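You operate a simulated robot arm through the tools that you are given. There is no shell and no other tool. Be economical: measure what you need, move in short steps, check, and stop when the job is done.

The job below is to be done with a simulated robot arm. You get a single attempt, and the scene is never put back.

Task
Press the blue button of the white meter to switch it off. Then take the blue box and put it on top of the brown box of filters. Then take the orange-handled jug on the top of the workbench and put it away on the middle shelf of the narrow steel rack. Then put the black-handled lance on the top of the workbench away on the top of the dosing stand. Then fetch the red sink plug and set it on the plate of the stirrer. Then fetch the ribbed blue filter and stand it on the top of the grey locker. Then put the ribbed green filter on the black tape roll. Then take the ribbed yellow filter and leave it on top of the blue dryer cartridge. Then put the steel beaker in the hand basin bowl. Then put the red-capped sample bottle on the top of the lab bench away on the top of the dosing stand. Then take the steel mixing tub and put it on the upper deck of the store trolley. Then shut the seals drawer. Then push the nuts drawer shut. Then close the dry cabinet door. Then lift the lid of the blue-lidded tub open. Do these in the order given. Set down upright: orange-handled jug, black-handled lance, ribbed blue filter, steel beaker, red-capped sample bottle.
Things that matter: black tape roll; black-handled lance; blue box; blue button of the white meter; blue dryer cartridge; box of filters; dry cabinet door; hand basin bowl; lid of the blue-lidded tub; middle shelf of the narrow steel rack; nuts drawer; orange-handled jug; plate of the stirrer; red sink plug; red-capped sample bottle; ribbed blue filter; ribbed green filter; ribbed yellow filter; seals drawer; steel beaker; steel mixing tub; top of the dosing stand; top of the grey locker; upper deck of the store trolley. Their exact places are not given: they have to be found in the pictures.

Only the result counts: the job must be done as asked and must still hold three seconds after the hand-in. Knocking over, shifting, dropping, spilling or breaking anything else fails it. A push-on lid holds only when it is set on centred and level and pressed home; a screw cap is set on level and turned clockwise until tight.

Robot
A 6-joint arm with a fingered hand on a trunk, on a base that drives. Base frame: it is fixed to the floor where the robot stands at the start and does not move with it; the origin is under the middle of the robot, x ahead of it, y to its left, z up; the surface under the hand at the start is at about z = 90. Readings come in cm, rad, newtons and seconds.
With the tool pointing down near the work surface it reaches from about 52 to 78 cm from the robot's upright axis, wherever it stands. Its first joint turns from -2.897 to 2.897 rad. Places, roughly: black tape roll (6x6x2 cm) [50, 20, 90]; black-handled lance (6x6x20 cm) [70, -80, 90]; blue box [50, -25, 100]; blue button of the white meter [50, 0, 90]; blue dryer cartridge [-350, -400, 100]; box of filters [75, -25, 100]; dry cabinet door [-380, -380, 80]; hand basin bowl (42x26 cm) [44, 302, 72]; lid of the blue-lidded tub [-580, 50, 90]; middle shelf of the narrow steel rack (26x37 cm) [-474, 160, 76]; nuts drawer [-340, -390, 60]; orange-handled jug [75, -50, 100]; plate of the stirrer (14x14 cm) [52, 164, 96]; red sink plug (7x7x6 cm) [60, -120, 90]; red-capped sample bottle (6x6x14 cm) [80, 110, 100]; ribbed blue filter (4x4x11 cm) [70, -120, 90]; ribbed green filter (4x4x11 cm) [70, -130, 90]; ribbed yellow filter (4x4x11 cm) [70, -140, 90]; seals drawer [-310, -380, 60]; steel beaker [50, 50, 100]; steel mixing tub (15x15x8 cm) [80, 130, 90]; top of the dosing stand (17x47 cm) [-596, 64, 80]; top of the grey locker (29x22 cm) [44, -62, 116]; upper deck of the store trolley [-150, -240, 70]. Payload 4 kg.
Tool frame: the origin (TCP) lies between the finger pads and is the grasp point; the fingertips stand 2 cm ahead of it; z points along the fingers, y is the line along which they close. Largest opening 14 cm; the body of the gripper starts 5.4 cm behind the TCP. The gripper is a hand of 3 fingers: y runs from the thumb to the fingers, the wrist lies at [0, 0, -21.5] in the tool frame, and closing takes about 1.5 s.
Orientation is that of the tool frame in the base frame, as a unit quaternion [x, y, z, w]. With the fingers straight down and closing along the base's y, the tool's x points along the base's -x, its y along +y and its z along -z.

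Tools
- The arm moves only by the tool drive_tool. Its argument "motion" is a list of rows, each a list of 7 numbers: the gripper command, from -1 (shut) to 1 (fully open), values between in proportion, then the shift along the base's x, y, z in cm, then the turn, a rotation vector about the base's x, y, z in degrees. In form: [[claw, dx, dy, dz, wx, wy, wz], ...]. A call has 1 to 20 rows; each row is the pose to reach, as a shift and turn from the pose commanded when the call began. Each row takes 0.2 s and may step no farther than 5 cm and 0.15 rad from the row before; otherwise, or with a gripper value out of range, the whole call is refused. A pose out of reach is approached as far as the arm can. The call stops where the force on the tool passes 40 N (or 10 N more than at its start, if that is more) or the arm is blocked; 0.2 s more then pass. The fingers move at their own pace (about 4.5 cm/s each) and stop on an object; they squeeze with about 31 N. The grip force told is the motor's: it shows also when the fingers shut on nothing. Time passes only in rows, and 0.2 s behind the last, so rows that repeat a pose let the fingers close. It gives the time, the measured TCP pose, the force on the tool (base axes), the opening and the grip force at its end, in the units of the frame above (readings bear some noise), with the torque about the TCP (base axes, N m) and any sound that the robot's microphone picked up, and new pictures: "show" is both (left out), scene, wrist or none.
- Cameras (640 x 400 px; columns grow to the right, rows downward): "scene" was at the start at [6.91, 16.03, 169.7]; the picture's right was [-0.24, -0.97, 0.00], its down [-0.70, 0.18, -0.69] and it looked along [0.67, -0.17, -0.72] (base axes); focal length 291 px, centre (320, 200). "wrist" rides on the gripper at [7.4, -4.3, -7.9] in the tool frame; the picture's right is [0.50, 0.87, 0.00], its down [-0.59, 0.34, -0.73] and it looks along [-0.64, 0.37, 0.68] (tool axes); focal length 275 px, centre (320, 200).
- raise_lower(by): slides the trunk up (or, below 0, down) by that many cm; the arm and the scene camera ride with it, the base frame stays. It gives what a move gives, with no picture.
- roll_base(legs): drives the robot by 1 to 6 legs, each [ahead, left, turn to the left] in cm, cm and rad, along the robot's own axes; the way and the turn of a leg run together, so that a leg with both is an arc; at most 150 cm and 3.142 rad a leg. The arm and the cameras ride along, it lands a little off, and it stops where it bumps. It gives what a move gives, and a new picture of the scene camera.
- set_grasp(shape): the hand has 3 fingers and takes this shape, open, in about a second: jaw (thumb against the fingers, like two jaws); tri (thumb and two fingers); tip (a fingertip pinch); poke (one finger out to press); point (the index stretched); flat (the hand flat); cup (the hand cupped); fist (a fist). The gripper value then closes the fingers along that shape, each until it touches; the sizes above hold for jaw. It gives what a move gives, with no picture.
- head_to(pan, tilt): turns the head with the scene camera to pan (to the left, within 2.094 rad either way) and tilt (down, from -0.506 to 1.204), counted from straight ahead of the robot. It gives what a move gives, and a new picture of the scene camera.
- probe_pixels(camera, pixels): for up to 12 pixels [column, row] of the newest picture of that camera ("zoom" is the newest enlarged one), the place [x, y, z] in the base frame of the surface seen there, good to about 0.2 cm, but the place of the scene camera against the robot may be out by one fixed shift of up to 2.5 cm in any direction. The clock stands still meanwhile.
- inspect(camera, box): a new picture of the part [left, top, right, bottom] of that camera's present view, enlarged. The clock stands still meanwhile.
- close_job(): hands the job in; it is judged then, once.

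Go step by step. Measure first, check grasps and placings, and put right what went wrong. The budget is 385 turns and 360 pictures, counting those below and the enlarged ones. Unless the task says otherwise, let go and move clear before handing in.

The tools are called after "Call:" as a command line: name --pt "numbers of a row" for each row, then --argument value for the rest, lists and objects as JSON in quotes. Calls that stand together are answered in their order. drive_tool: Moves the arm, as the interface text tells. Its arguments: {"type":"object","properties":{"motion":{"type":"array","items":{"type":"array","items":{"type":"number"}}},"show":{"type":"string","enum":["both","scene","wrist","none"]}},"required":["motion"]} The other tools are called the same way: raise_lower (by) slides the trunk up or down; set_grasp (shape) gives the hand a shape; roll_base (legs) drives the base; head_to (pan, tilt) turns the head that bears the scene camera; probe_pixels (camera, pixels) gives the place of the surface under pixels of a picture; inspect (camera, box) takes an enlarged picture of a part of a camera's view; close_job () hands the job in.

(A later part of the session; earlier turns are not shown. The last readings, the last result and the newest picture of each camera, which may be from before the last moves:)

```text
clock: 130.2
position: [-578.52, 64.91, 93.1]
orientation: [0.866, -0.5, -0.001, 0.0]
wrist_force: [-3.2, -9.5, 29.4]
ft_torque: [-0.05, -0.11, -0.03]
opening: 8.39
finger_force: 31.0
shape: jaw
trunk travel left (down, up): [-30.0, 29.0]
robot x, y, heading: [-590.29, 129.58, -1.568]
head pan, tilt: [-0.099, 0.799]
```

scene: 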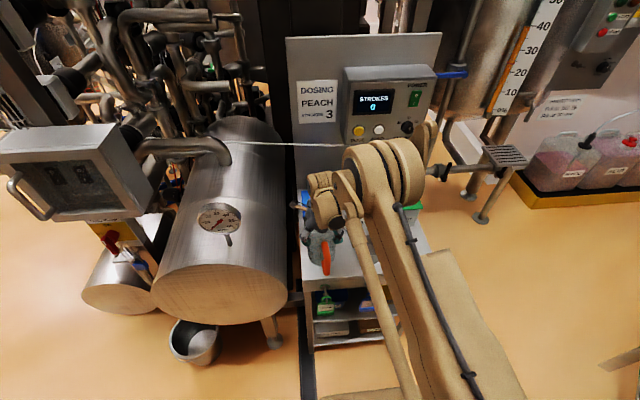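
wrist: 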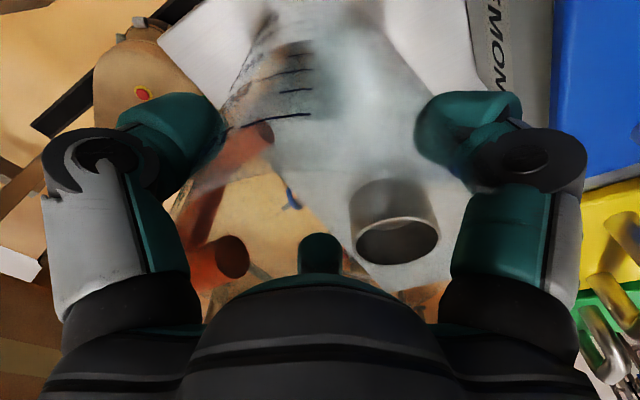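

Jug is down (29 N). Open to 0.9 and rise.

Call:
drive_tool --pt "-0.5 0 0 0.2 0 0 0" --pt "0 0 0 0.3 0 0 0" --pt "0.5 0 0 0.3 0 0 0" --pt "0.9 0 0 0.3 0 0 0" --pt "0.9 0 0 0.3 0 0 0" --pt "0.9 0 0 0.3 0 0 0" --pt "0.9 0 0 2 0 0 0" --pt "0.9 0 0 5 0 0 0" --pt "0.9 0 0 9 0 0 0" --pt "0.9 0 0 13.5 0 0 0" --pt "0.9 0 0 18 0 0 0" --pt "0.9 0 0 22 0 0 0" --show "both"

```text
clock: 132.8
position: [-578.43, 65.2, 115.09]
orientation: [0.867, -0.498, -0.001, -0.001]
wrist_force: [0.8, -0.8, -0.4]
ft_torque: [-0.04, 0.01, 0.02]
opening: 13.27
finger_force: 0.1
shape: jaw
trunk travel left (down, up): [-30.0, 29.0]
robot x, y, heading: [-590.46, 129.7, -1.564]
head pan, tilt: [-0.099, 0.799]
```

scene: 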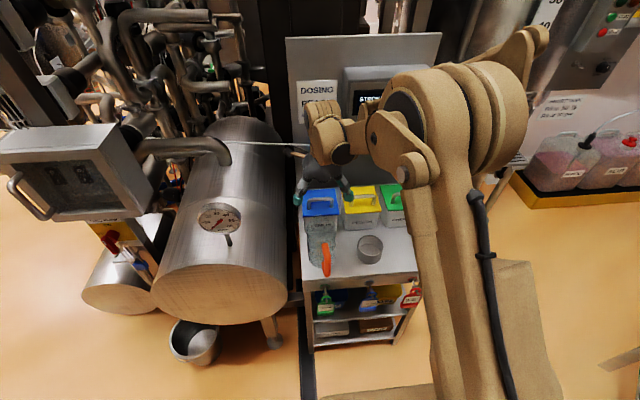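
wrist: 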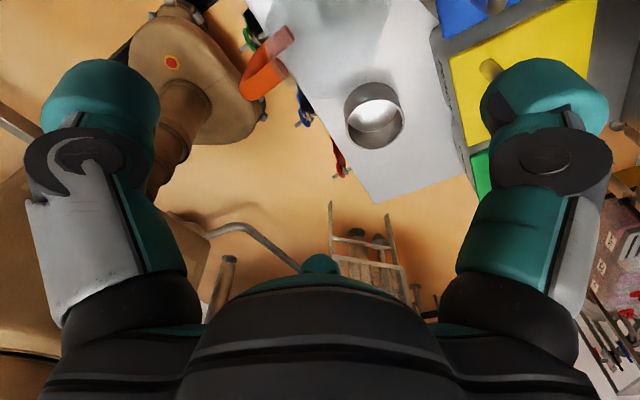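

Jug stands upright, handle toward the robot at (327,258). Zoom and probe the handle with both cameras.

Call:
inspect --camera "scene" --box '[290, 200, 370, 290]'

Call:
probe_pixels --camera "wrist" --pixels '[[283, 38], [262, 55], [245, 78], [257, 92], [272, 80], [285, 55], [265, 75], [275, 45], [250, 85]]'

```text
4.44 times, centred on (330, 245) of scene
```

zoom: 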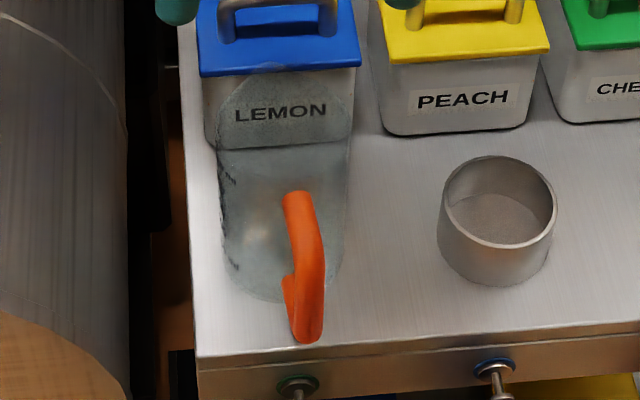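

```text
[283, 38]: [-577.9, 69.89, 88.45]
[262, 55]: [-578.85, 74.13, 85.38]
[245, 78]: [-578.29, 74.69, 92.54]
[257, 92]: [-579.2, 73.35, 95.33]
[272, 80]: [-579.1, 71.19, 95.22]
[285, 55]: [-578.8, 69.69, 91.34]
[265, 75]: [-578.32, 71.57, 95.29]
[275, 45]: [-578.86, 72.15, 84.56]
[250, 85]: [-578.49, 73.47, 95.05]
```

Handle bar: x≈−578.7, y≈73.5, z 84–95. For a tilted approach the wrist needs ~20 cm more room, so first yaw the hand −30°, raise, and look behind before backing up.

Call:
drive_tool --pt "1 0 2 3 0 0 -7.6" --pt "1 0 4 5 0 0 -15.2" --pt "1 0 6 7 0 0 -22.8" --pt "1 0 8 9 0 0 -30.3" --show "none"

Call:
head_to --pan 2.09 --tilt 0.8

Call:
head_to --pan -2.09 --tilt 0.8

```text
clock: 133.8
position: [-578.56, 73.15, 124.21]
orientation: [-0.705, 0.709, 0.001, 0.002]
wrist_force: [0.3, -0.5, -0.1]
ft_torque: [0.0, -0.02, 0.0]
opening: 13.98
finger_force: 0.1
shape: jaw
trunk travel left (down, up): [-30.0, 29.0]
robot x, y, heading: [-590.16, 129.91, -1.568]
head pan, tilt: [-0.099, 0.799]
```

```text
clock: 135.9
position: [-578.54, 73.05, 124.09]
orientation: [-0.707, 0.708, 0.003, 0.001]
wrist_force: [-0.6, 0.4, 0.3]
ft_torque: [0.01, 0.03, 0.01]
opening: 13.99
finger_force: 0.0
shape: jaw
trunk travel left (down, up): [-30.0, 29.0]
robot x, y, heading: [-590.45, 129.49, -1.571]
head pan, tilt: [2.089, 0.799]
```

scene: 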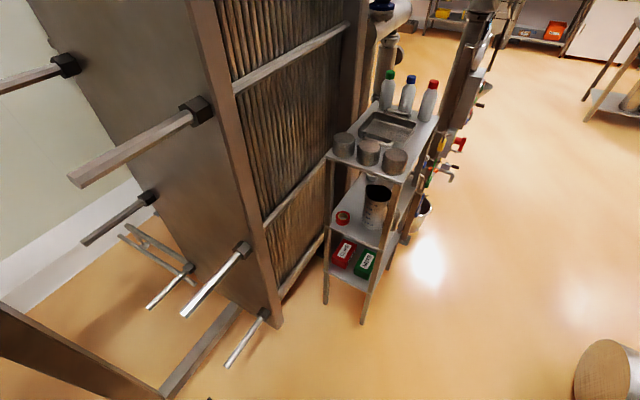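

```text
clock: 139.3
position: [-578.5, 73.0, 124.22]
orientation: [-0.707, 0.708, 0.001, 0.002]
wrist_force: [-0.2, 0.0, -0.8]
ft_torque: [0.01, 0.01, -0.01]
opening: 13.98
finger_force: 0.1
shape: jaw
trunk travel left (down, up): [-30.0, 29.0]
robot x, y, heading: [-590.68, 129.11, -1.565]
head pan, tilt: [-2.089, 0.799]
```

scene: 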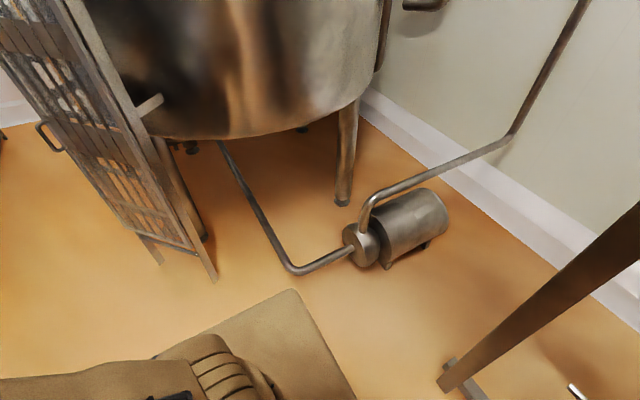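

Call:
probe_pixels --camera "scene" --pixels '[[447, 385], [470, 385], [300, 272], [360, 250], [212, 278], [160, 262], [340, 385], [575, 392], [300, 320]]'

```text
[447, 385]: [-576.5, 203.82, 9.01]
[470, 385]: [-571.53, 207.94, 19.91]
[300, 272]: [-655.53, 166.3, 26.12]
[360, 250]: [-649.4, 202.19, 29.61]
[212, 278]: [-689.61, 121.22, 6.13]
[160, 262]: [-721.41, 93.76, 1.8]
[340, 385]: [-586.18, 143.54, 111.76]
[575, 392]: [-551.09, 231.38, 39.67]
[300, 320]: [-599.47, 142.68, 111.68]
```

Room behind until y≈200. Back up 21 cm, slightly to the right (−x).

Call:
roll_base --legs '[[-21, -4, 0]]'

Call:
head_to --pan -0.05 --tilt 0.75

```text
clock: 140.9
position: [-582.73, 94.55, 124.31]
orientation: [-0.707, 0.708, 0.001, 0.001]
wrist_force: [-0.3, 0.3, 0.3]
ft_torque: [-0.05, -0.02, 0.02]
opening: 14.0
finger_force: 0.2
shape: jaw
trunk travel left (down, up): [-30.0, 29.0]
robot x, y, heading: [-594.76, 150.98, -1.564]
head pan, tilt: [-2.089, 0.799]
```

scene: 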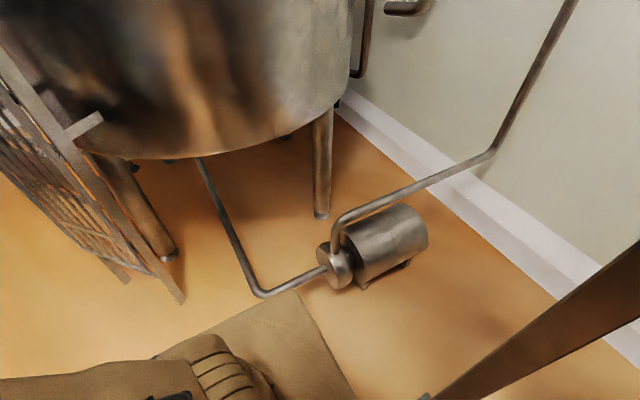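

```text
clock: 142.9
position: [-582.74, 94.42, 124.2]
orientation: [-0.707, 0.708, 0.002, 0.002]
wrist_force: [0.1, 0.2, -0.7]
ft_torque: [-0.01, 0.03, 0.05]
opening: 13.98
finger_force: 0.1
shape: jaw
trunk travel left (down, up): [-30.0, 29.0]
robot x, y, heading: [-594.9, 150.7, -1.563]
head pan, tilt: [-0.051, 0.75]
```

scene: 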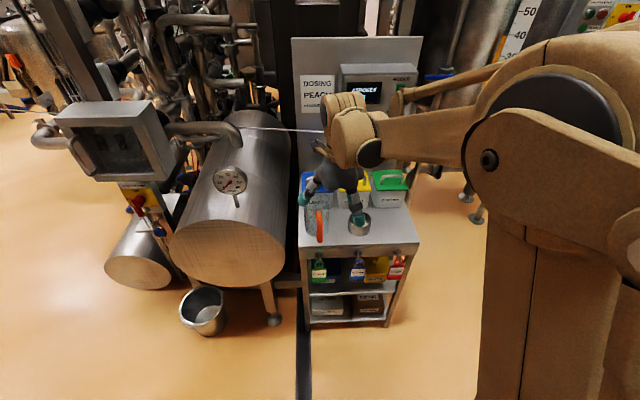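

Now pitch the hand 60° (pointing toward −y and 30° below level) and move to a pre‑grasp 12 cm before the handle.

Call:
drive_tool --pt "1 0.5 0 0 -7.5 0 0" --pt "1 1 0 0 -15 0 0" --pt "1 1.5 0 -2 -22.5 0 0" --pt "1 2 0 -5 -30 0 0" --pt "1 2.5 0 -9 -37.5 0 0" --pt "1 3 0 -13 -45 0 0" --pt "1 3.5 0 -17 -52.5 0 0" --pt "1 4.1 0 -21 -60 0 0" --pt "1 4.1 -2 -25 -60 0 0" --pt "1 4.1 -4 -28 -60 0 0" --pt "1 4.1 -7 -28 -60 0 0" --pt "1 4.1 -7 -28 -60 0 0" --show "both"

```text
clock: 145.5
position: [-576.05, 80.82, 98.46]
orientation: [-0.613, 0.613, -0.352, -0.353]
wrist_force: [0.2, -0.1, -0.1]
ft_torque: [0.01, 0.02, 0.0]
opening: 14.01
finger_force: 0.1
shape: jaw
out of reach, approached as far as the arm can: row 7, 8, 9, 10, 11, 12
trunk travel left (down, up): [-30.0, 29.0]
robot x, y, heading: [-594.74, 150.94, -1.569]
head pan, tilt: [-0.051, 0.75]
```

scene: 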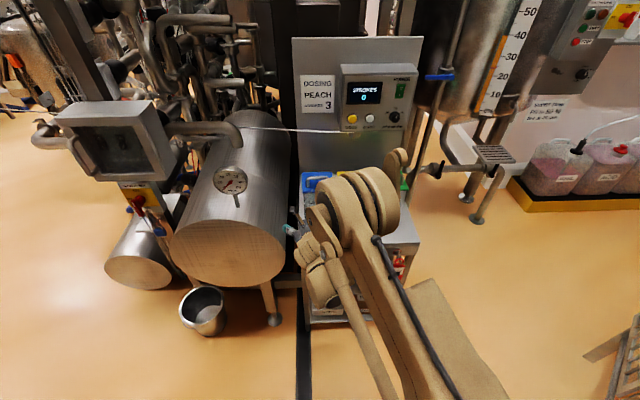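
wrist: 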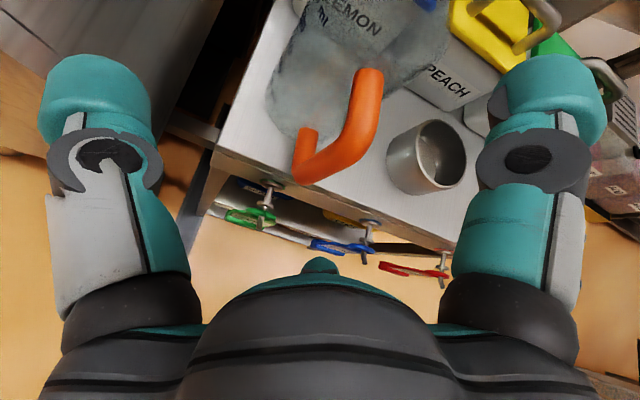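

The arm couldn't fold that near, but the target itself is farther out. Advance along the approach line toward the handle and check.

Call:
drive_tool --pt "1 0 -4 0.3 0 0 0" --pt "1 0 -7 -0.5 0 0 0" --pt "1 0 -9.5 -2 0 0 0" --pt "1 0 -9.5 -2 0 0 0" --show "both"

```text
clock: 146.5
position: [-576.24, 71.35, 96.24]
orientation: [0.613, -0.613, 0.353, 0.352]
wrist_force: [-0.7, 0.2, 0.7]
ft_torque: [-0.01, 0.04, 0.02]
opening: 13.98
finger_force: 0.1
shape: jaw
trunk travel left (down, up): [-30.0, 29.0]
robot x, y, heading: [-594.51, 150.63, -1.564]
head pan, tilt: [-0.051, 0.75]
```

scene: 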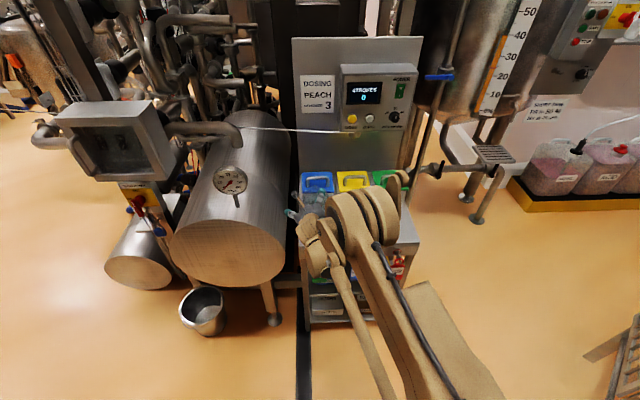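
wrist: 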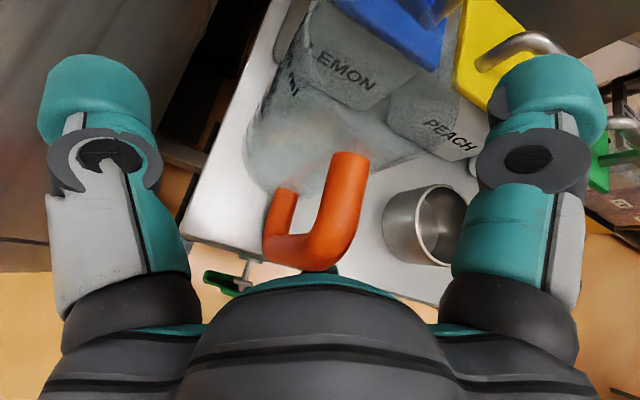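

I'm now above the handle; I need −2.4 in x first (moves fingers away from the bar), then down and back to the bar's middle.

Call:
drive_tool --pt "1 -1.2 0.5 0 0 0 0" --pt "1 -2.4 1 0 0 0 0" --pt "1 -2.4 2 -2 0 0 0" --pt "1 -2.4 2.2 -4 0 0 0" --pt "1 -2.4 2.2 -5.2 0 0 0" --pt "1 -2.4 2.2 -5.2 0 0 0" --show "both"

Call:
inspect --camera "scene" --box '[280, 170, 360, 270]'

```text
clock: 147.9
position: [-578.71, 73.74, 91.64]
orientation: [-0.613, 0.614, -0.352, -0.352]
wrist_force: [-0.3, 0.2, 0.2]
ft_torque: [-0.03, 0.03, 0.0]
opening: 14.0
finger_force: 0.2
shape: jaw
out of reach, approached as far as the arm can: row 5, 6
trunk travel left (down, up): [-30.0, 29.0]
robot x, y, heading: [-594.39, 150.98, -1.566]
head pan, tilt: [-0.051, 0.75]
```

scene: 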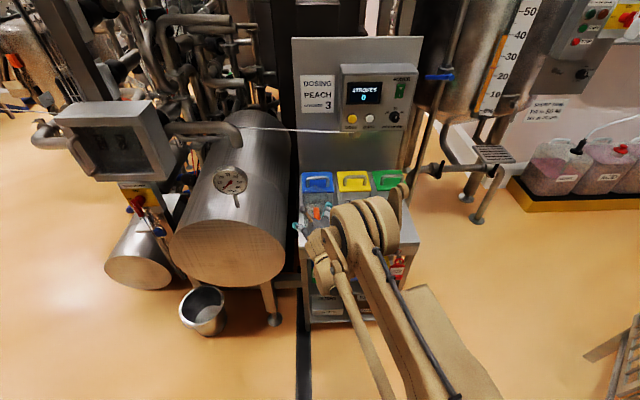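
wrist: 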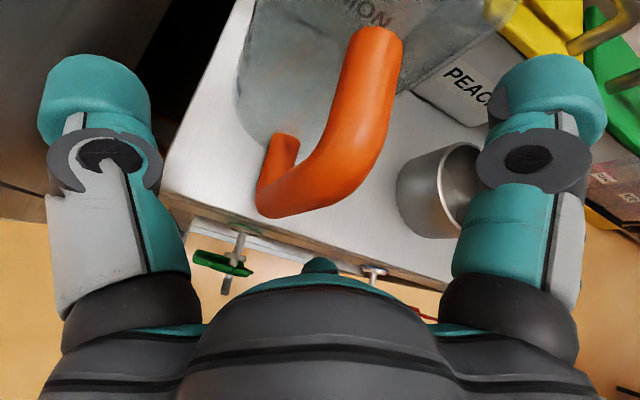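

```text
4.00 times, centred on (320, 220) of scene
```

zoom: 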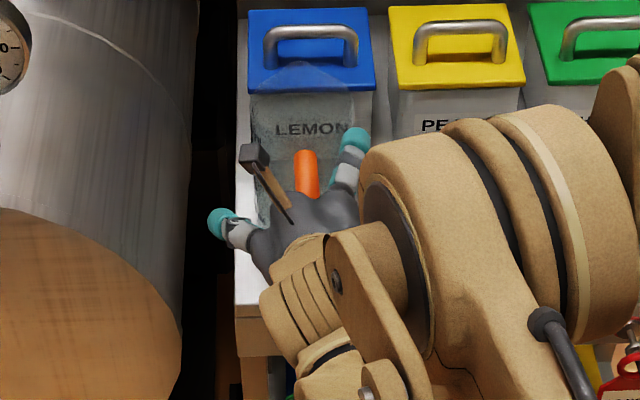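

Call:
probe_pixels --camera "wrist" --pixels '[[370, 60], [350, 130], [320, 185], [290, 205], [265, 205], [280, 150], [335, 160], [300, 180], [262, 175]]'

```text
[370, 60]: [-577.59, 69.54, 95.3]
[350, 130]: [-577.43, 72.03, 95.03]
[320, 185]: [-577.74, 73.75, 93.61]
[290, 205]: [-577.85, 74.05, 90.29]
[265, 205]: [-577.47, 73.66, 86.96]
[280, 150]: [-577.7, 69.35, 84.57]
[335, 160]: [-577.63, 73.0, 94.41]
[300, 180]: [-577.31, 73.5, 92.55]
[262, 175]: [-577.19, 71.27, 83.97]
```

Bar centre ≈(−578.5,73,90). I'm within a centimetre; I'll lower the trunk 1.8 cm, nudge −0.6 in y, and close.

Call:
raise_lower --by -1.8

Call:
drive_tool --pt "1 0.1 -0.6 0 0 0 0" --pt "0.4 0.1 -0.6 0 0 0 0" --pt "-0.2 0.1 -0.6 0 0 0 0" --pt "-0.7 0.1 -0.6 0 0 0 0" --pt "-1 0.1 -0.6 0 0 0 0" --pt "-1 0.1 -0.6 0 0 0 0" --pt "-1 0.1 -0.6 0 0 0 0" --pt "-1 0.1 -0.6 0 0 0 0" --pt "-1 0.1 -0.6 0 0 0 0" --show "both"

```text
clock: 148.6
position: [-578.65, 73.87, 89.96]
orientation: [-0.612, 0.614, -0.352, -0.353]
wrist_force: [-0.1, -0.8, 0.1]
ft_torque: [0.03, 0.01, -0.02]
opening: 14.01
finger_force: 0.0
shape: jaw
trunk travel left (down, up): [-28.2, 30.8]
robot x, y, heading: [-594.56, 151.31, -1.566]
head pan, tilt: [-0.051, 0.75]
```

```text
clock: 150.6
position: [-578.57, 73.12, 90.11]
orientation: [-0.613, 0.613, -0.353, -0.352]
wrist_force: [0.2, -0.5, 0.6]
ft_torque: [-0.03, -0.04, 0.0]
opening: 0.57
finger_force: 30.9
shape: jaw
trunk travel left (down, up): [-28.2, 30.8]
robot x, y, heading: [-594.7, 151.0, -1.568]
head pan, tilt: [-0.051, 0.75]
```

scene: 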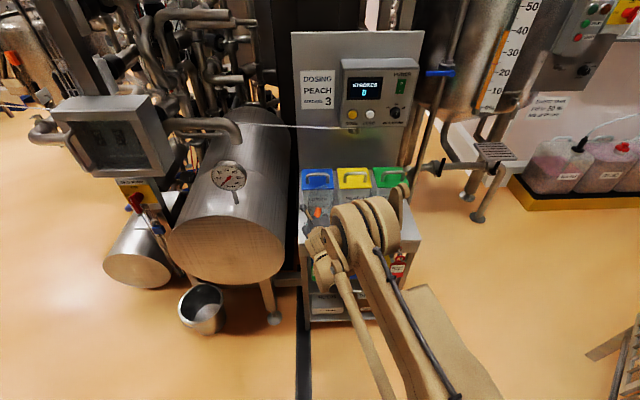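
wrist: 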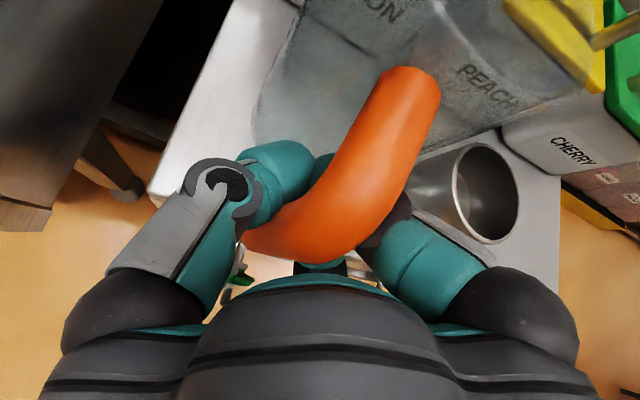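

The fingers closed around the bar (thumb left, fingers right). Lift 3 cm and see whether the jug comes up level.

Call:
drive_tool --pt "-1 0 0 1 0 0 0" --pt "-1 0 0 2 0 0 0" --pt "-1 0 0 4 0 0 0" --pt "-1 0 0 4 0 0 0" --show "both"

Call:
inspect --camera "scene" --box '[280, 160, 360, 270]'

```text
clock: 151.6
position: [-578.87, 72.98, 93.9]
orientation: [-0.613, 0.614, -0.352, -0.352]
wrist_force: [0.4, 0.3, -1.8]
ft_torque: [0.09, 0.0, -0.01]
opening: 0.54
finger_force: 31.1
shape: jaw
trunk travel left (down, up): [-28.2, 30.8]
robot x, y, heading: [-594.95, 151.1, -1.566]
head pan, tilt: [-0.051, 0.75]
```

scene: 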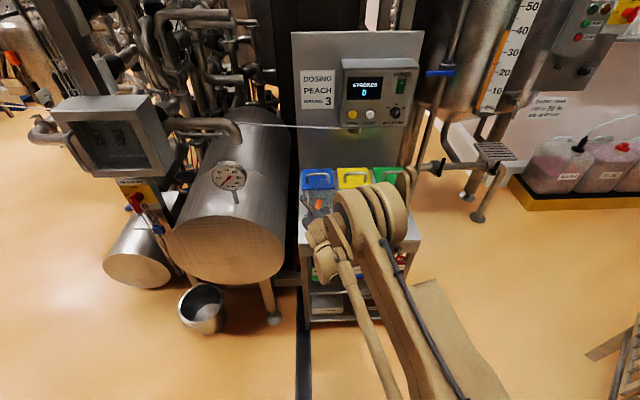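
wrist: 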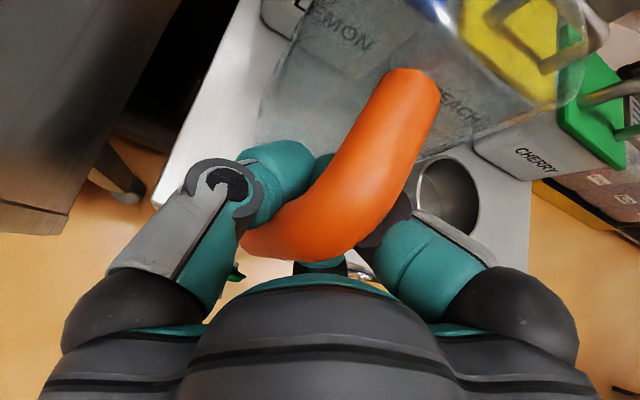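

```text
3.64 times, centred on (320, 215) of scene
```

zoom: 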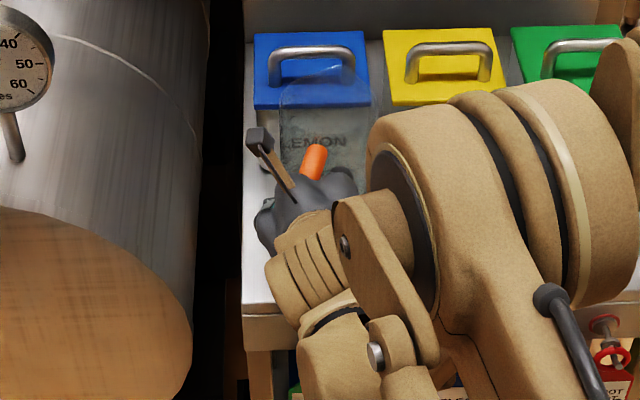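

The jug hangs level (1.8 N). I'll lift it high and draw it nearer to the robot for travelling.

Call:
drive_tool --pt "-1 0 0 4 0 0 0" --pt "-1 0 0 8 0 0 0" --pt "-1 0 0 12 0 0 0" --pt "-1 0 2 16 0 0 0" --pt "-1 0 4 20 0 0 0" --pt "-1 0 6 24 0 0 0" --pt "-1 0 8 28 0 0 0" --pt "-1 0 10 32 0 0 0" --pt "-1 0 12 36 0 0 0" --pt "-1 0 15 38 0 0 0" --pt "-1 0 18 40 0 0 0" --pt "-1 0 21 42 0 0 0" --pt "-1 0 21 42 0 0 0" --show "both"

```text
clock: 154.3
position: [-578.35, 94.22, 135.91]
orientation: [-0.612, 0.614, -0.351, -0.353]
wrist_force: [0.4, -0.7, -0.8]
ft_torque: [0.05, 0.0, -0.03]
opening: 0.02
finger_force: 30.4
shape: jaw
trunk travel left (down, up): [-28.2, 30.8]
robot x, y, heading: [-594.91, 150.89, -1.572]
head pan, tilt: [-0.051, 0.75]
```

scene: 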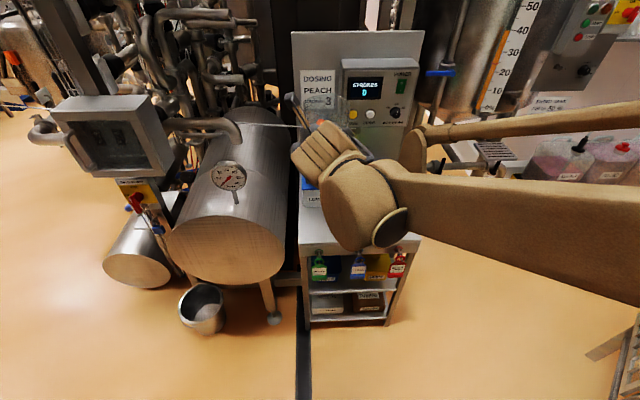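
wrist: 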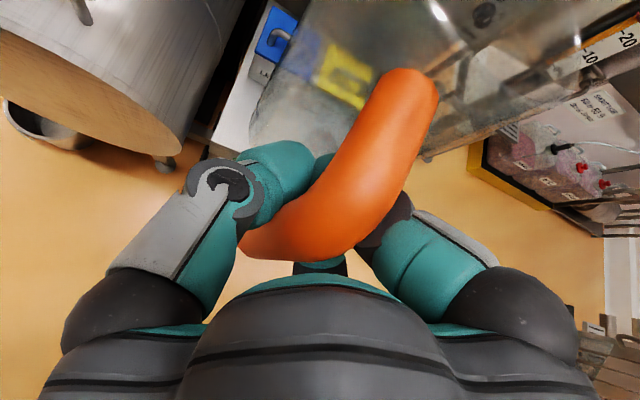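

Grip stable relative to the hand. Turn left 45° here, then arc to y≈117 ending facing +x.

Call:
roll_base --legs '[[0, 0, 0.785], [13.3, -32.2, 0.785]]'

Call:
head_to --pan 0.0 --tilt 0.5

```text
clock: 158.8
position: [-537.43, 133.03, 136.0]
orientation: [0.867, -0.006, 0.497, 0.003]
wrist_force: [-0.5, -0.3, -1.4]
ft_torque: [0.02, 0.1, 0.02]
opening: 0.01
finger_force: 31.0
shape: jaw
trunk travel left (down, up): [-28.2, 30.8]
robot x, y, heading: [-594.25, 117.84, -0.008]
head pan, tilt: [-0.051, 0.75]
```

scene: 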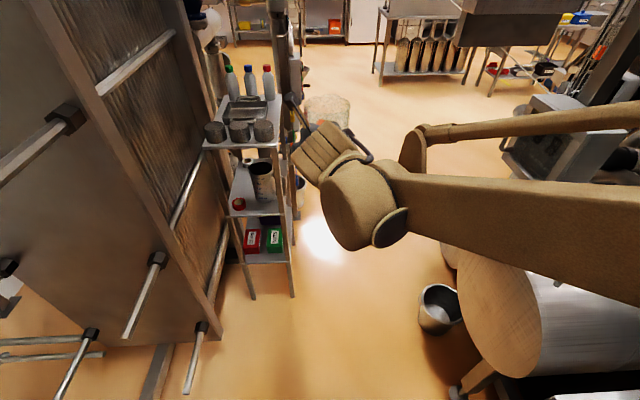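

```text
clock: 159.6
position: [-537.53, 133.06, 135.94]
orientation: [0.867, -0.005, 0.498, 0.003]
wrist_force: [0.1, -1.5, -0.5]
ft_torque: [0.0, 0.1, 0.01]
opening: 0.01
finger_force: 30.8
shape: jaw
trunk travel left (down, up): [-28.2, 30.8]
robot x, y, heading: [-594.75, 117.74, -0.008]
head pan, tilt: [0.0, 0.499]
```

scene: 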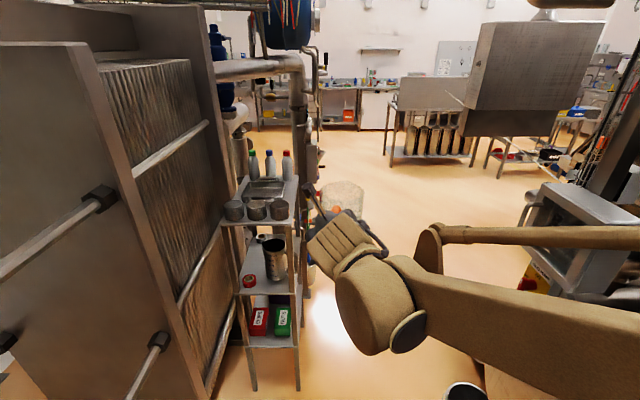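

The hand is off to the left (y 133) and would pass close to the rack; shift it −20 in y first, then drive forward.

Call:
drive_tool --pt "-1 0 -4 0 0 0 0" --pt "-1 0 -8 0 0 0 0" --pt "-1 0 -12 0 0 0 0" --pt "-1 0 -16 0 0 0 0" --pt "-1 0 -20 0 0 0 0" --pt "-1 0 -23 0 0 0 0" --show "none"

Call:
roll_base --legs '[[60, -2, 0], [69, 0, 0], [0, -38, 0]]'

```text
clock: 161.0
position: [-537.18, 110.03, 135.95]
orientation: [0.867, -0.006, 0.499, 0.003]
wrist_force: [1.0, 0.6, -1.9]
ft_torque: [0.03, 0.07, 0.0]
opening: 0.01
finger_force: 31.2
shape: jaw
trunk travel left (down, up): [-28.2, 30.8]
robot x, y, heading: [-594.18, 117.4, -0.004]
head pan, tilt: [0.0, 0.499]
```

```text
clock: 169.9
position: [-406.46, 70.94, 136.05]
orientation: [0.867, 0.003, 0.498, -0.003]
wrist_force: [0.0, -0.1, -1.7]
ft_torque: [0.05, 0.13, -0.02]
opening: 0.0
finger_force: 31.2
shape: jaw
trunk travel left (down, up): [-28.2, 30.8]
robot x, y, heading: [-463.99, 77.42, 0.01]
head pan, tilt: [0.0, 0.499]
```

scene: 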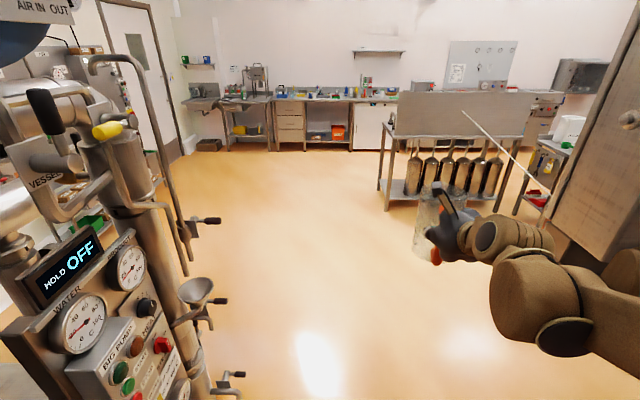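

Check obstacles for the turning sweep: pipe (160,200), funnel (195,290), lever (200,225).

Call:
probe_pixels --camera "scene" --pixels '[[160, 170], [178, 235], [205, 220], [195, 288], [215, 300], [225, 375], [130, 200], [105, 130], [150, 260], [60, 255]]'

```text
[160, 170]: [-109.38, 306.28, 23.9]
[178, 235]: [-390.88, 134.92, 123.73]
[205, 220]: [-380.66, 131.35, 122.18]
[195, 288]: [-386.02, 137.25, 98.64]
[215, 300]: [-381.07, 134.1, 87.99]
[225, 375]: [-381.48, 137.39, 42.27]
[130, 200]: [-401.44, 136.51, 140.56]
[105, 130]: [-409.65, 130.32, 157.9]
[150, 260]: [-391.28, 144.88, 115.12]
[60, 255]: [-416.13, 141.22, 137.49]
```

Sweep radius (~71) vs pipe at 76 is tight; retract 7 cm more, then turn left.

Call:
drive_tool --pt "-1 -3 3 0 0 0 0" --pt "-1 -6 6 0 0 0 0" --pt "-1 -8 8 0 0 0 0" --pt "-1 -8 8 0 0 0 0" --show "none"

Call:
roll_base --legs '[[0, 0, 1.56]]'

Call:
head_to --pan 0.0 --tilt 0.8

```text
clock: 170.9
position: [-414.41, 78.73, 136.28]
orientation: [0.867, 0.003, 0.498, -0.002]
wrist_force: [0.5, 0.5, -0.6]
ft_torque: [0.02, 0.12, 0.0]
opening: 0.02
finger_force: 30.9
shape: jaw
trunk travel left (down, up): [-28.2, 30.8]
robot x, y, heading: [-463.52, 77.23, 0.017]
head pan, tilt: [0.0, 0.499]
```

```text
clock: 175.2
position: [-465.82, 126.4, 136.35]
orientation: [0.61, 0.617, 0.349, -0.354]
wrist_force: [-0.2, 0.2, -1.9]
ft_torque: [0.02, 0.0, 0.0]
opening: 0.01
finger_force: 31.0
shape: jaw
trunk travel left (down, up): [-28.2, 30.8]
robot x, y, heading: [-464.22, 77.16, 1.589]
head pan, tilt: [0.0, 0.499]
```

scene: 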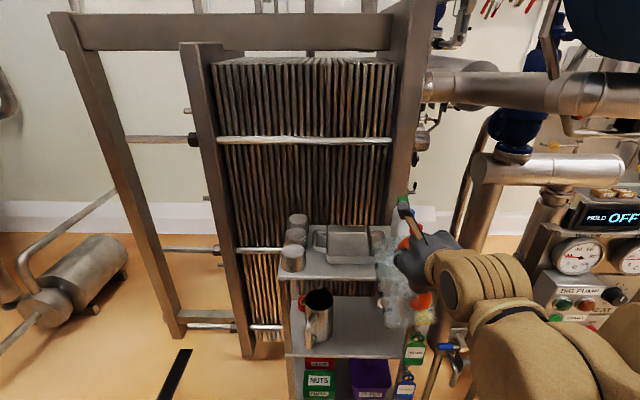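

```text
clock: 175.9
position: [-465.9, 126.39, 136.42]
orientation: [0.61, 0.617, 0.349, -0.354]
wrist_force: [0.2, -0.4, -1.7]
ft_torque: [0.01, -0.01, -0.01]
opening: 0.02
finger_force: 31.1
shape: jaw
trunk travel left (down, up): [-28.2, 30.8]
robot x, y, heading: [-463.75, 76.62, 1.588]
head pan, tilt: [0.0, 0.799]
```

scene: 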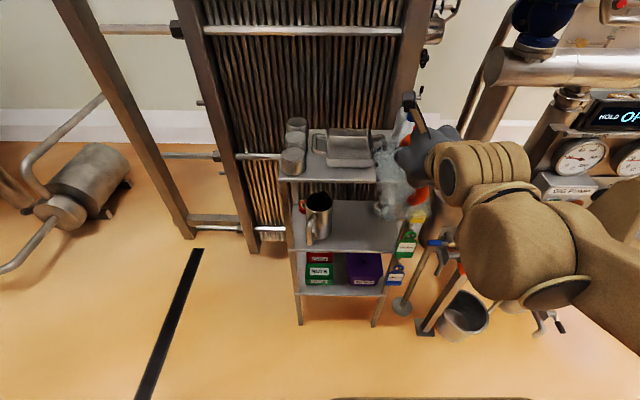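

Rack in front. Probe the middle shelf: free area around (370,225), mug, edges and posts.

Call:
probe_pixels --camera "scene" --pixels '[[294, 248], [398, 250], [395, 215], [345, 235], [375, 240], [330, 215], [316, 240], [340, 205], [400, 247], [278, 178], [376, 178], [407, 245]]'

Call:
inspect --camera "scene" --box '[270, 110, 440, 300]'

```text
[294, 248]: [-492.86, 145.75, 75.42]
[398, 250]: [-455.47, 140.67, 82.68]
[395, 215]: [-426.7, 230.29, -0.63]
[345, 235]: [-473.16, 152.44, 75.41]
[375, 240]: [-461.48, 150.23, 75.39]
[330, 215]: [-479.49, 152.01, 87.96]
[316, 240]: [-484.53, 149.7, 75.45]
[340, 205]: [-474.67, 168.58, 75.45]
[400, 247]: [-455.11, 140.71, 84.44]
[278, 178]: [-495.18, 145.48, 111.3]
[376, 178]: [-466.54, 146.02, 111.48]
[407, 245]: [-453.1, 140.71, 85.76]
```

```text
2.11 times, centred on (355, 205) of scene
```

zoom: 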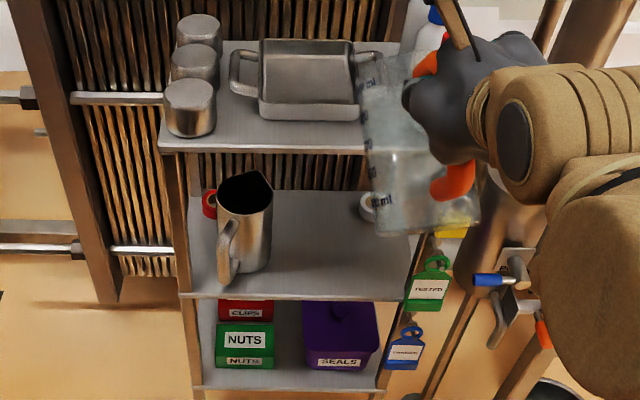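

The jug seems to lean slightly in the picture. Zoom in on it to measure its tilt.

Call:
inspect --camera "scene" --box '[355, 100, 445, 230]'

Call:
drive_tool --pt "-1 0 0 0 0 0 0" --show "wrist"

```text
3.08 times, centred on (400, 165) of scene
```

zoom: 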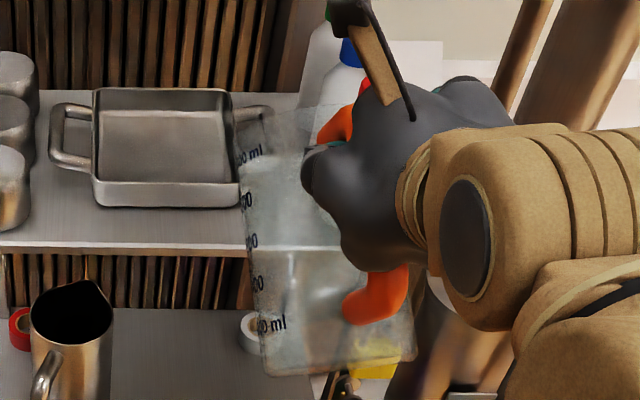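

```text
clock: 176.3
position: [-465.79, 126.45, 136.32]
orientation: [0.609, 0.618, 0.349, -0.355]
wrist_force: [-0.6, -0.3, -1.8]
ft_torque: [0.03, 0.0, 0.01]
opening: 0.0
finger_force: 30.9
shape: jaw
trunk travel left (down, up): [-28.2, 30.8]
robot x, y, heading: [-463.73, 77.07, 1.591]
head pan, tilt: [0.0, 0.799]
```

wrist: 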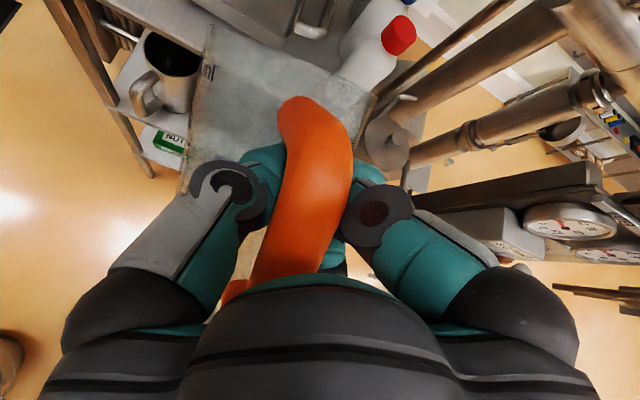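

The fingers have closed fully around the handle like a hook and the jug leans a few degrees. I'll measure where its bottom and rim are.

Call:
probe_pixels --camera "zoom" --pixels '[[265, 370], [412, 355], [340, 373], [385, 290], [370, 320], [360, 105], [335, 125], [250, 250], [262, 320], [245, 160], [300, 360], [395, 330]]'

Call:
probe_pixels --camera "wrist" --pixels '[[300, 105], [325, 160], [330, 230], [290, 270], [250, 275], [270, 180], [360, 100], [200, 60], [230, 290], [215, 50]]'

```text
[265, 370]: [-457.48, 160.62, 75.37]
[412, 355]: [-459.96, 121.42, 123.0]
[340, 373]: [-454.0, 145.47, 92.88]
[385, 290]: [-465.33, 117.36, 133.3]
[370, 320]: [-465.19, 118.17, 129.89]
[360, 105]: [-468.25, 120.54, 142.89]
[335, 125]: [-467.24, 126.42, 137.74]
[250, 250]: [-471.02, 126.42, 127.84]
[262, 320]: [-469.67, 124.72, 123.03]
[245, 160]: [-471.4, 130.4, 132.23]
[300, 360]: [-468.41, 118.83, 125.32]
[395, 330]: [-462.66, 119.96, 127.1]
```

```text
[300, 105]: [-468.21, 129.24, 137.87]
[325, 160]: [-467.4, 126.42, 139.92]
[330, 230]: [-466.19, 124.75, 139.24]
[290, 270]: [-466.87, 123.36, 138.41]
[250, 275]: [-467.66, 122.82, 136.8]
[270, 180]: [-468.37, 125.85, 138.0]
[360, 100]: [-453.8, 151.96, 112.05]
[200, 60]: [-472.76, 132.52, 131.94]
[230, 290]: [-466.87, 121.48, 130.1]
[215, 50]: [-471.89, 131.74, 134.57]
```

The jug hangs hooked by its handle, tilted ~30° (mouth forward). I can right it by resting its far bottom edge on the shelf and drawing the hand back and down. First lower the trunk 12 cm and level the hand by 15°.

Call:
raise_lower --by -12

Call:
drive_tool --pt "-1 -0.3 0 -1 7.5 0 0" --pt "-1 -0.6 0 -2 15 0 0" --pt "-1 -0.6 0 -6 15 0 0" --pt "-1 -0.6 0 -10 15 0 0" --pt "-1 -0.6 0 -14 15 0 0" --pt "-1 -0.6 0 -18 15 0 0" --pt "-1 -0.6 0 -22 15 0 0" --pt "-1 -0.6 0 -22 15 0 0" --show "both"

```text
clock: 177.8
position: [-466.02, 126.45, 124.36]
orientation: [0.609, 0.617, 0.35, -0.354]
wrist_force: [0.2, -0.2, -1.0]
ft_torque: [-0.01, -0.02, 0.0]
opening: 0.0
finger_force: 31.6
shape: jaw
trunk travel left (down, up): [-16.2, 42.8]
robot x, y, heading: [-463.94, 77.34, 1.592]
head pan, tilt: [0.0, 0.799]
```

```text
clock: 179.7
position: [-466.74, 128.98, 112.78]
orientation: [0.557, 0.567, 0.426, -0.432]
wrist_force: [0.6, -1.1, -1.0]
ft_torque: [-0.01, -0.03, 0.02]
opening: 0.03
finger_force: 31.8
shape: jaw
out of reach, approached as far as the arm can: row 5, 6, 7, 8
trunk travel left (down, up): [-16.2, 42.8]
robot x, y, heading: [-463.87, 77.04, 1.594]
head pan, tilt: [0.0, 0.799]
```

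scene: 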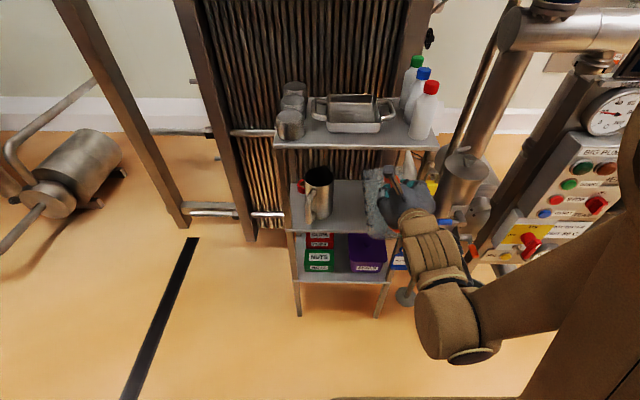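
wrist: 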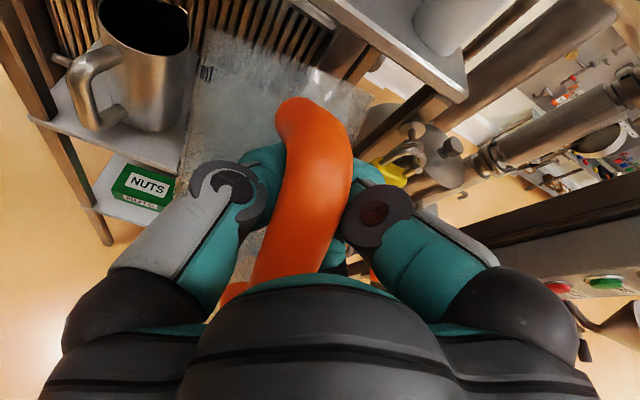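

The jug's pose relative to the hand is unchanged, so it turns with the hand; levelling the hand more will upright it. Check the present tilt in the scene view.

Call:
inspect --camera "scene" --box '[340, 150, 450, 250]'

```text
4.00 times, centred on (395, 200) of scene
```

zoom: 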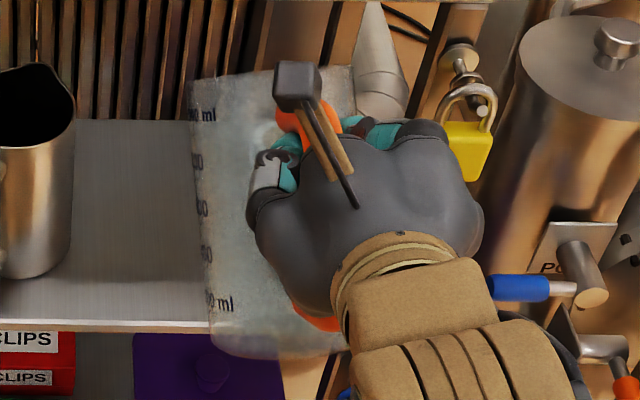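

Call:
probe_pixels --camera "zoom" --pixels '[[198, 100], [205, 180], [212, 260], [222, 330], [215, 150], [230, 200], [235, 280], [245, 335], [270, 350], [250, 100], [320, 320], [300, 118]]'

```text
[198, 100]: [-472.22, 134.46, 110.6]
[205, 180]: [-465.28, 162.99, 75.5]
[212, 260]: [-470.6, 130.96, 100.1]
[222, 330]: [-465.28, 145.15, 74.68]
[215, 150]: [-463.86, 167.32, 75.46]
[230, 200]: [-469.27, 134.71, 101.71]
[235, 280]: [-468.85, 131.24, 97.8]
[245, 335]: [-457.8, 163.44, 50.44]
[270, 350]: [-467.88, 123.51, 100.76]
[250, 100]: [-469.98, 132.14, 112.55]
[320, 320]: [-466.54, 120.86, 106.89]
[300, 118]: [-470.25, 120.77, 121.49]
```

Tilt is ~18° forward and ~8° sideways. Lower the trunk 12 more, then turn the hand +17° about x and +8° about y while moving forward slightly.

Call:
raise_lower --by -12

Call:
drive_tool --pt "-1 0 0 0 5.7 2.7 0" --pt "-1 0 0 0 11.4 5.4 0" --pt "-1 0 0 0 17 8 0" --pt "-1 0 0 0 17 8 0" --show "both"

Call:
inspect --camera "scene" --box '[340, 130, 450, 250]'

```text
clock: 181.2
position: [-466.76, 128.86, 100.75]
orientation: [0.558, 0.566, 0.427, -0.431]
wrist_force: [-0.2, 0.2, -1.8]
ft_torque: [-0.02, -0.02, -0.01]
opening: 0.02
finger_force: 30.9
shape: jaw
trunk travel left (down, up): [-4.2, 54.8]
robot x, y, heading: [-463.97, 77.05, 1.592]
head pan, tilt: [0.0, 0.799]
```

```text
clock: 182.2
position: [-466.12, 130.53, 106.1]
orientation: [-0.521, -0.478, -0.454, 0.542]
wrist_force: [-0.7, -0.6, -1.8]
ft_torque: [-0.04, -0.03, 0.02]
opening: 0.02
finger_force: 31.1
shape: jaw
out of reach, approached as far as the arm can: row 1, 2, 3, 4
trunk travel left (down, up): [-4.2, 54.8]
robot x, y, heading: [-463.7, 76.87, 1.592]
head pan, tilt: [0.0, 0.799]
```

scene: 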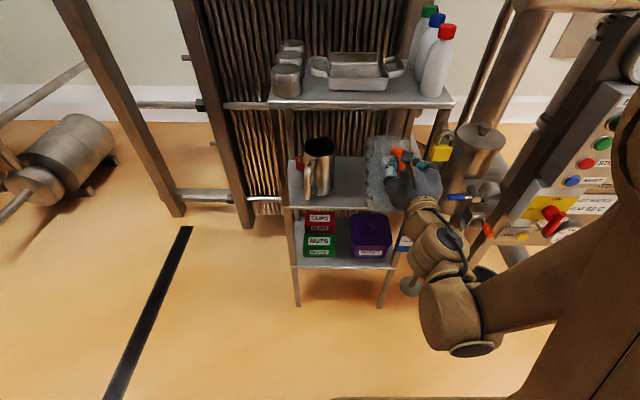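
wrist: 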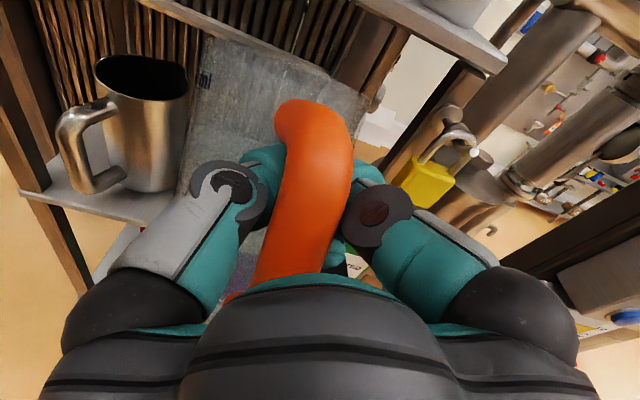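

```text
3.33 times, centred on (395, 190) of scene
```

zoom: 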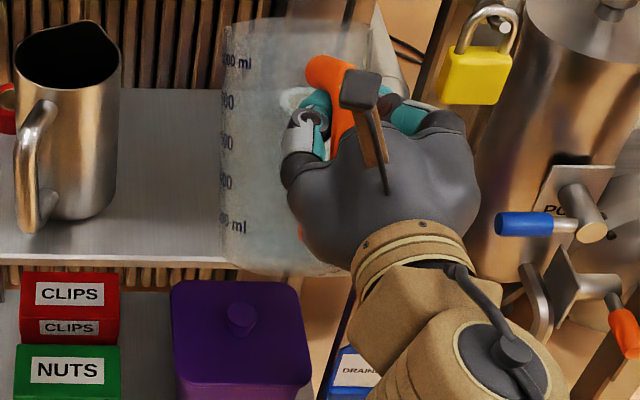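

The jug now looks upright. Measure its base and walls again.

Call:
probe_pixels --camera "zoom" --pixels '[[230, 60], [228, 120], [228, 180], [228, 240], [245, 255], [290, 265], [250, 150], [270, 30], [330, 260], [240, 90], [310, 75], [235, 200]]'

```text
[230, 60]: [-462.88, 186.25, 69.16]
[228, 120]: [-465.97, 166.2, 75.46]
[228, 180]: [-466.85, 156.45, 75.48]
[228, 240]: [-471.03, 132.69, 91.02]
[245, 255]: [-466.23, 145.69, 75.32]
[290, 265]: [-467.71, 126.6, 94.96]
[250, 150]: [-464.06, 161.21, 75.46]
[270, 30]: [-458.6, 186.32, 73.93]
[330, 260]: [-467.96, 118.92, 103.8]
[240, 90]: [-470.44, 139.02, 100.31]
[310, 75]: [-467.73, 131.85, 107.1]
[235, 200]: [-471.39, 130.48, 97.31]
```

Base ≈14 cm below TCP. Move forward 8 while descending 6, look again.

Call:
drive_tool --pt "-1 0 2.5 -1 0 0 0" --pt "-1 0 5 -2.5 0 0 0" --pt "-1 0 7.5 -4 0 0 0" --pt "-1 0 10 -6 0 0 0" --pt "-1 0 10 -6 0 0 0" --show "both"

Call:
inspect --camera "scene" --box '[340, 130, 450, 250]'

```text
clock: 183.3
position: [-466.2, 141.42, 101.07]
orientation: [-0.517, -0.466, -0.465, 0.547]
wrist_force: [-0.5, 0.2, -1.8]
ft_torque: [0.0, -0.04, -0.01]
opening: 0.0
finger_force: 31.3
shape: jaw
out of reach, approached as far as the arm can: row 1, 2, 3, 4, 5
trunk travel left (down, up): [-4.2, 54.8]
robot x, y, heading: [-463.95, 77.33, 1.592]
head pan, tilt: [0.0, 0.799]
```

scene: 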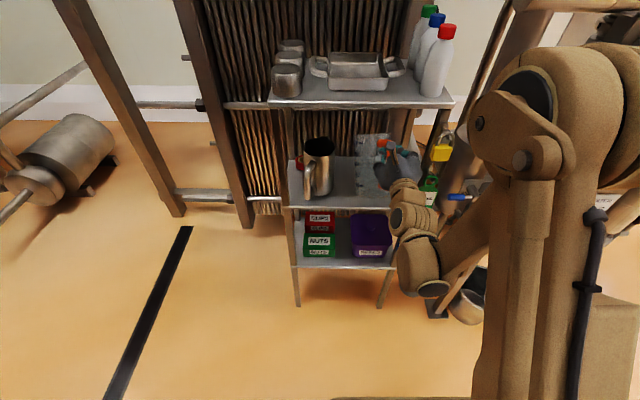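
wrist: 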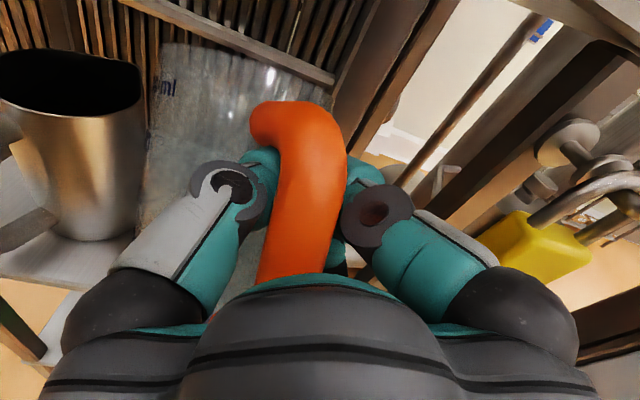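

```text
3.33 times, centred on (395, 190) of scene
```

zoom: 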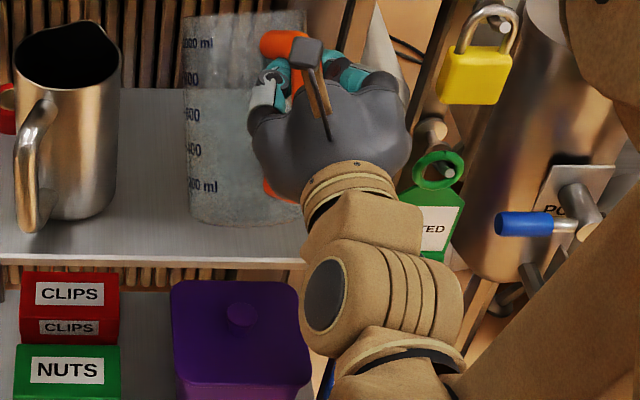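

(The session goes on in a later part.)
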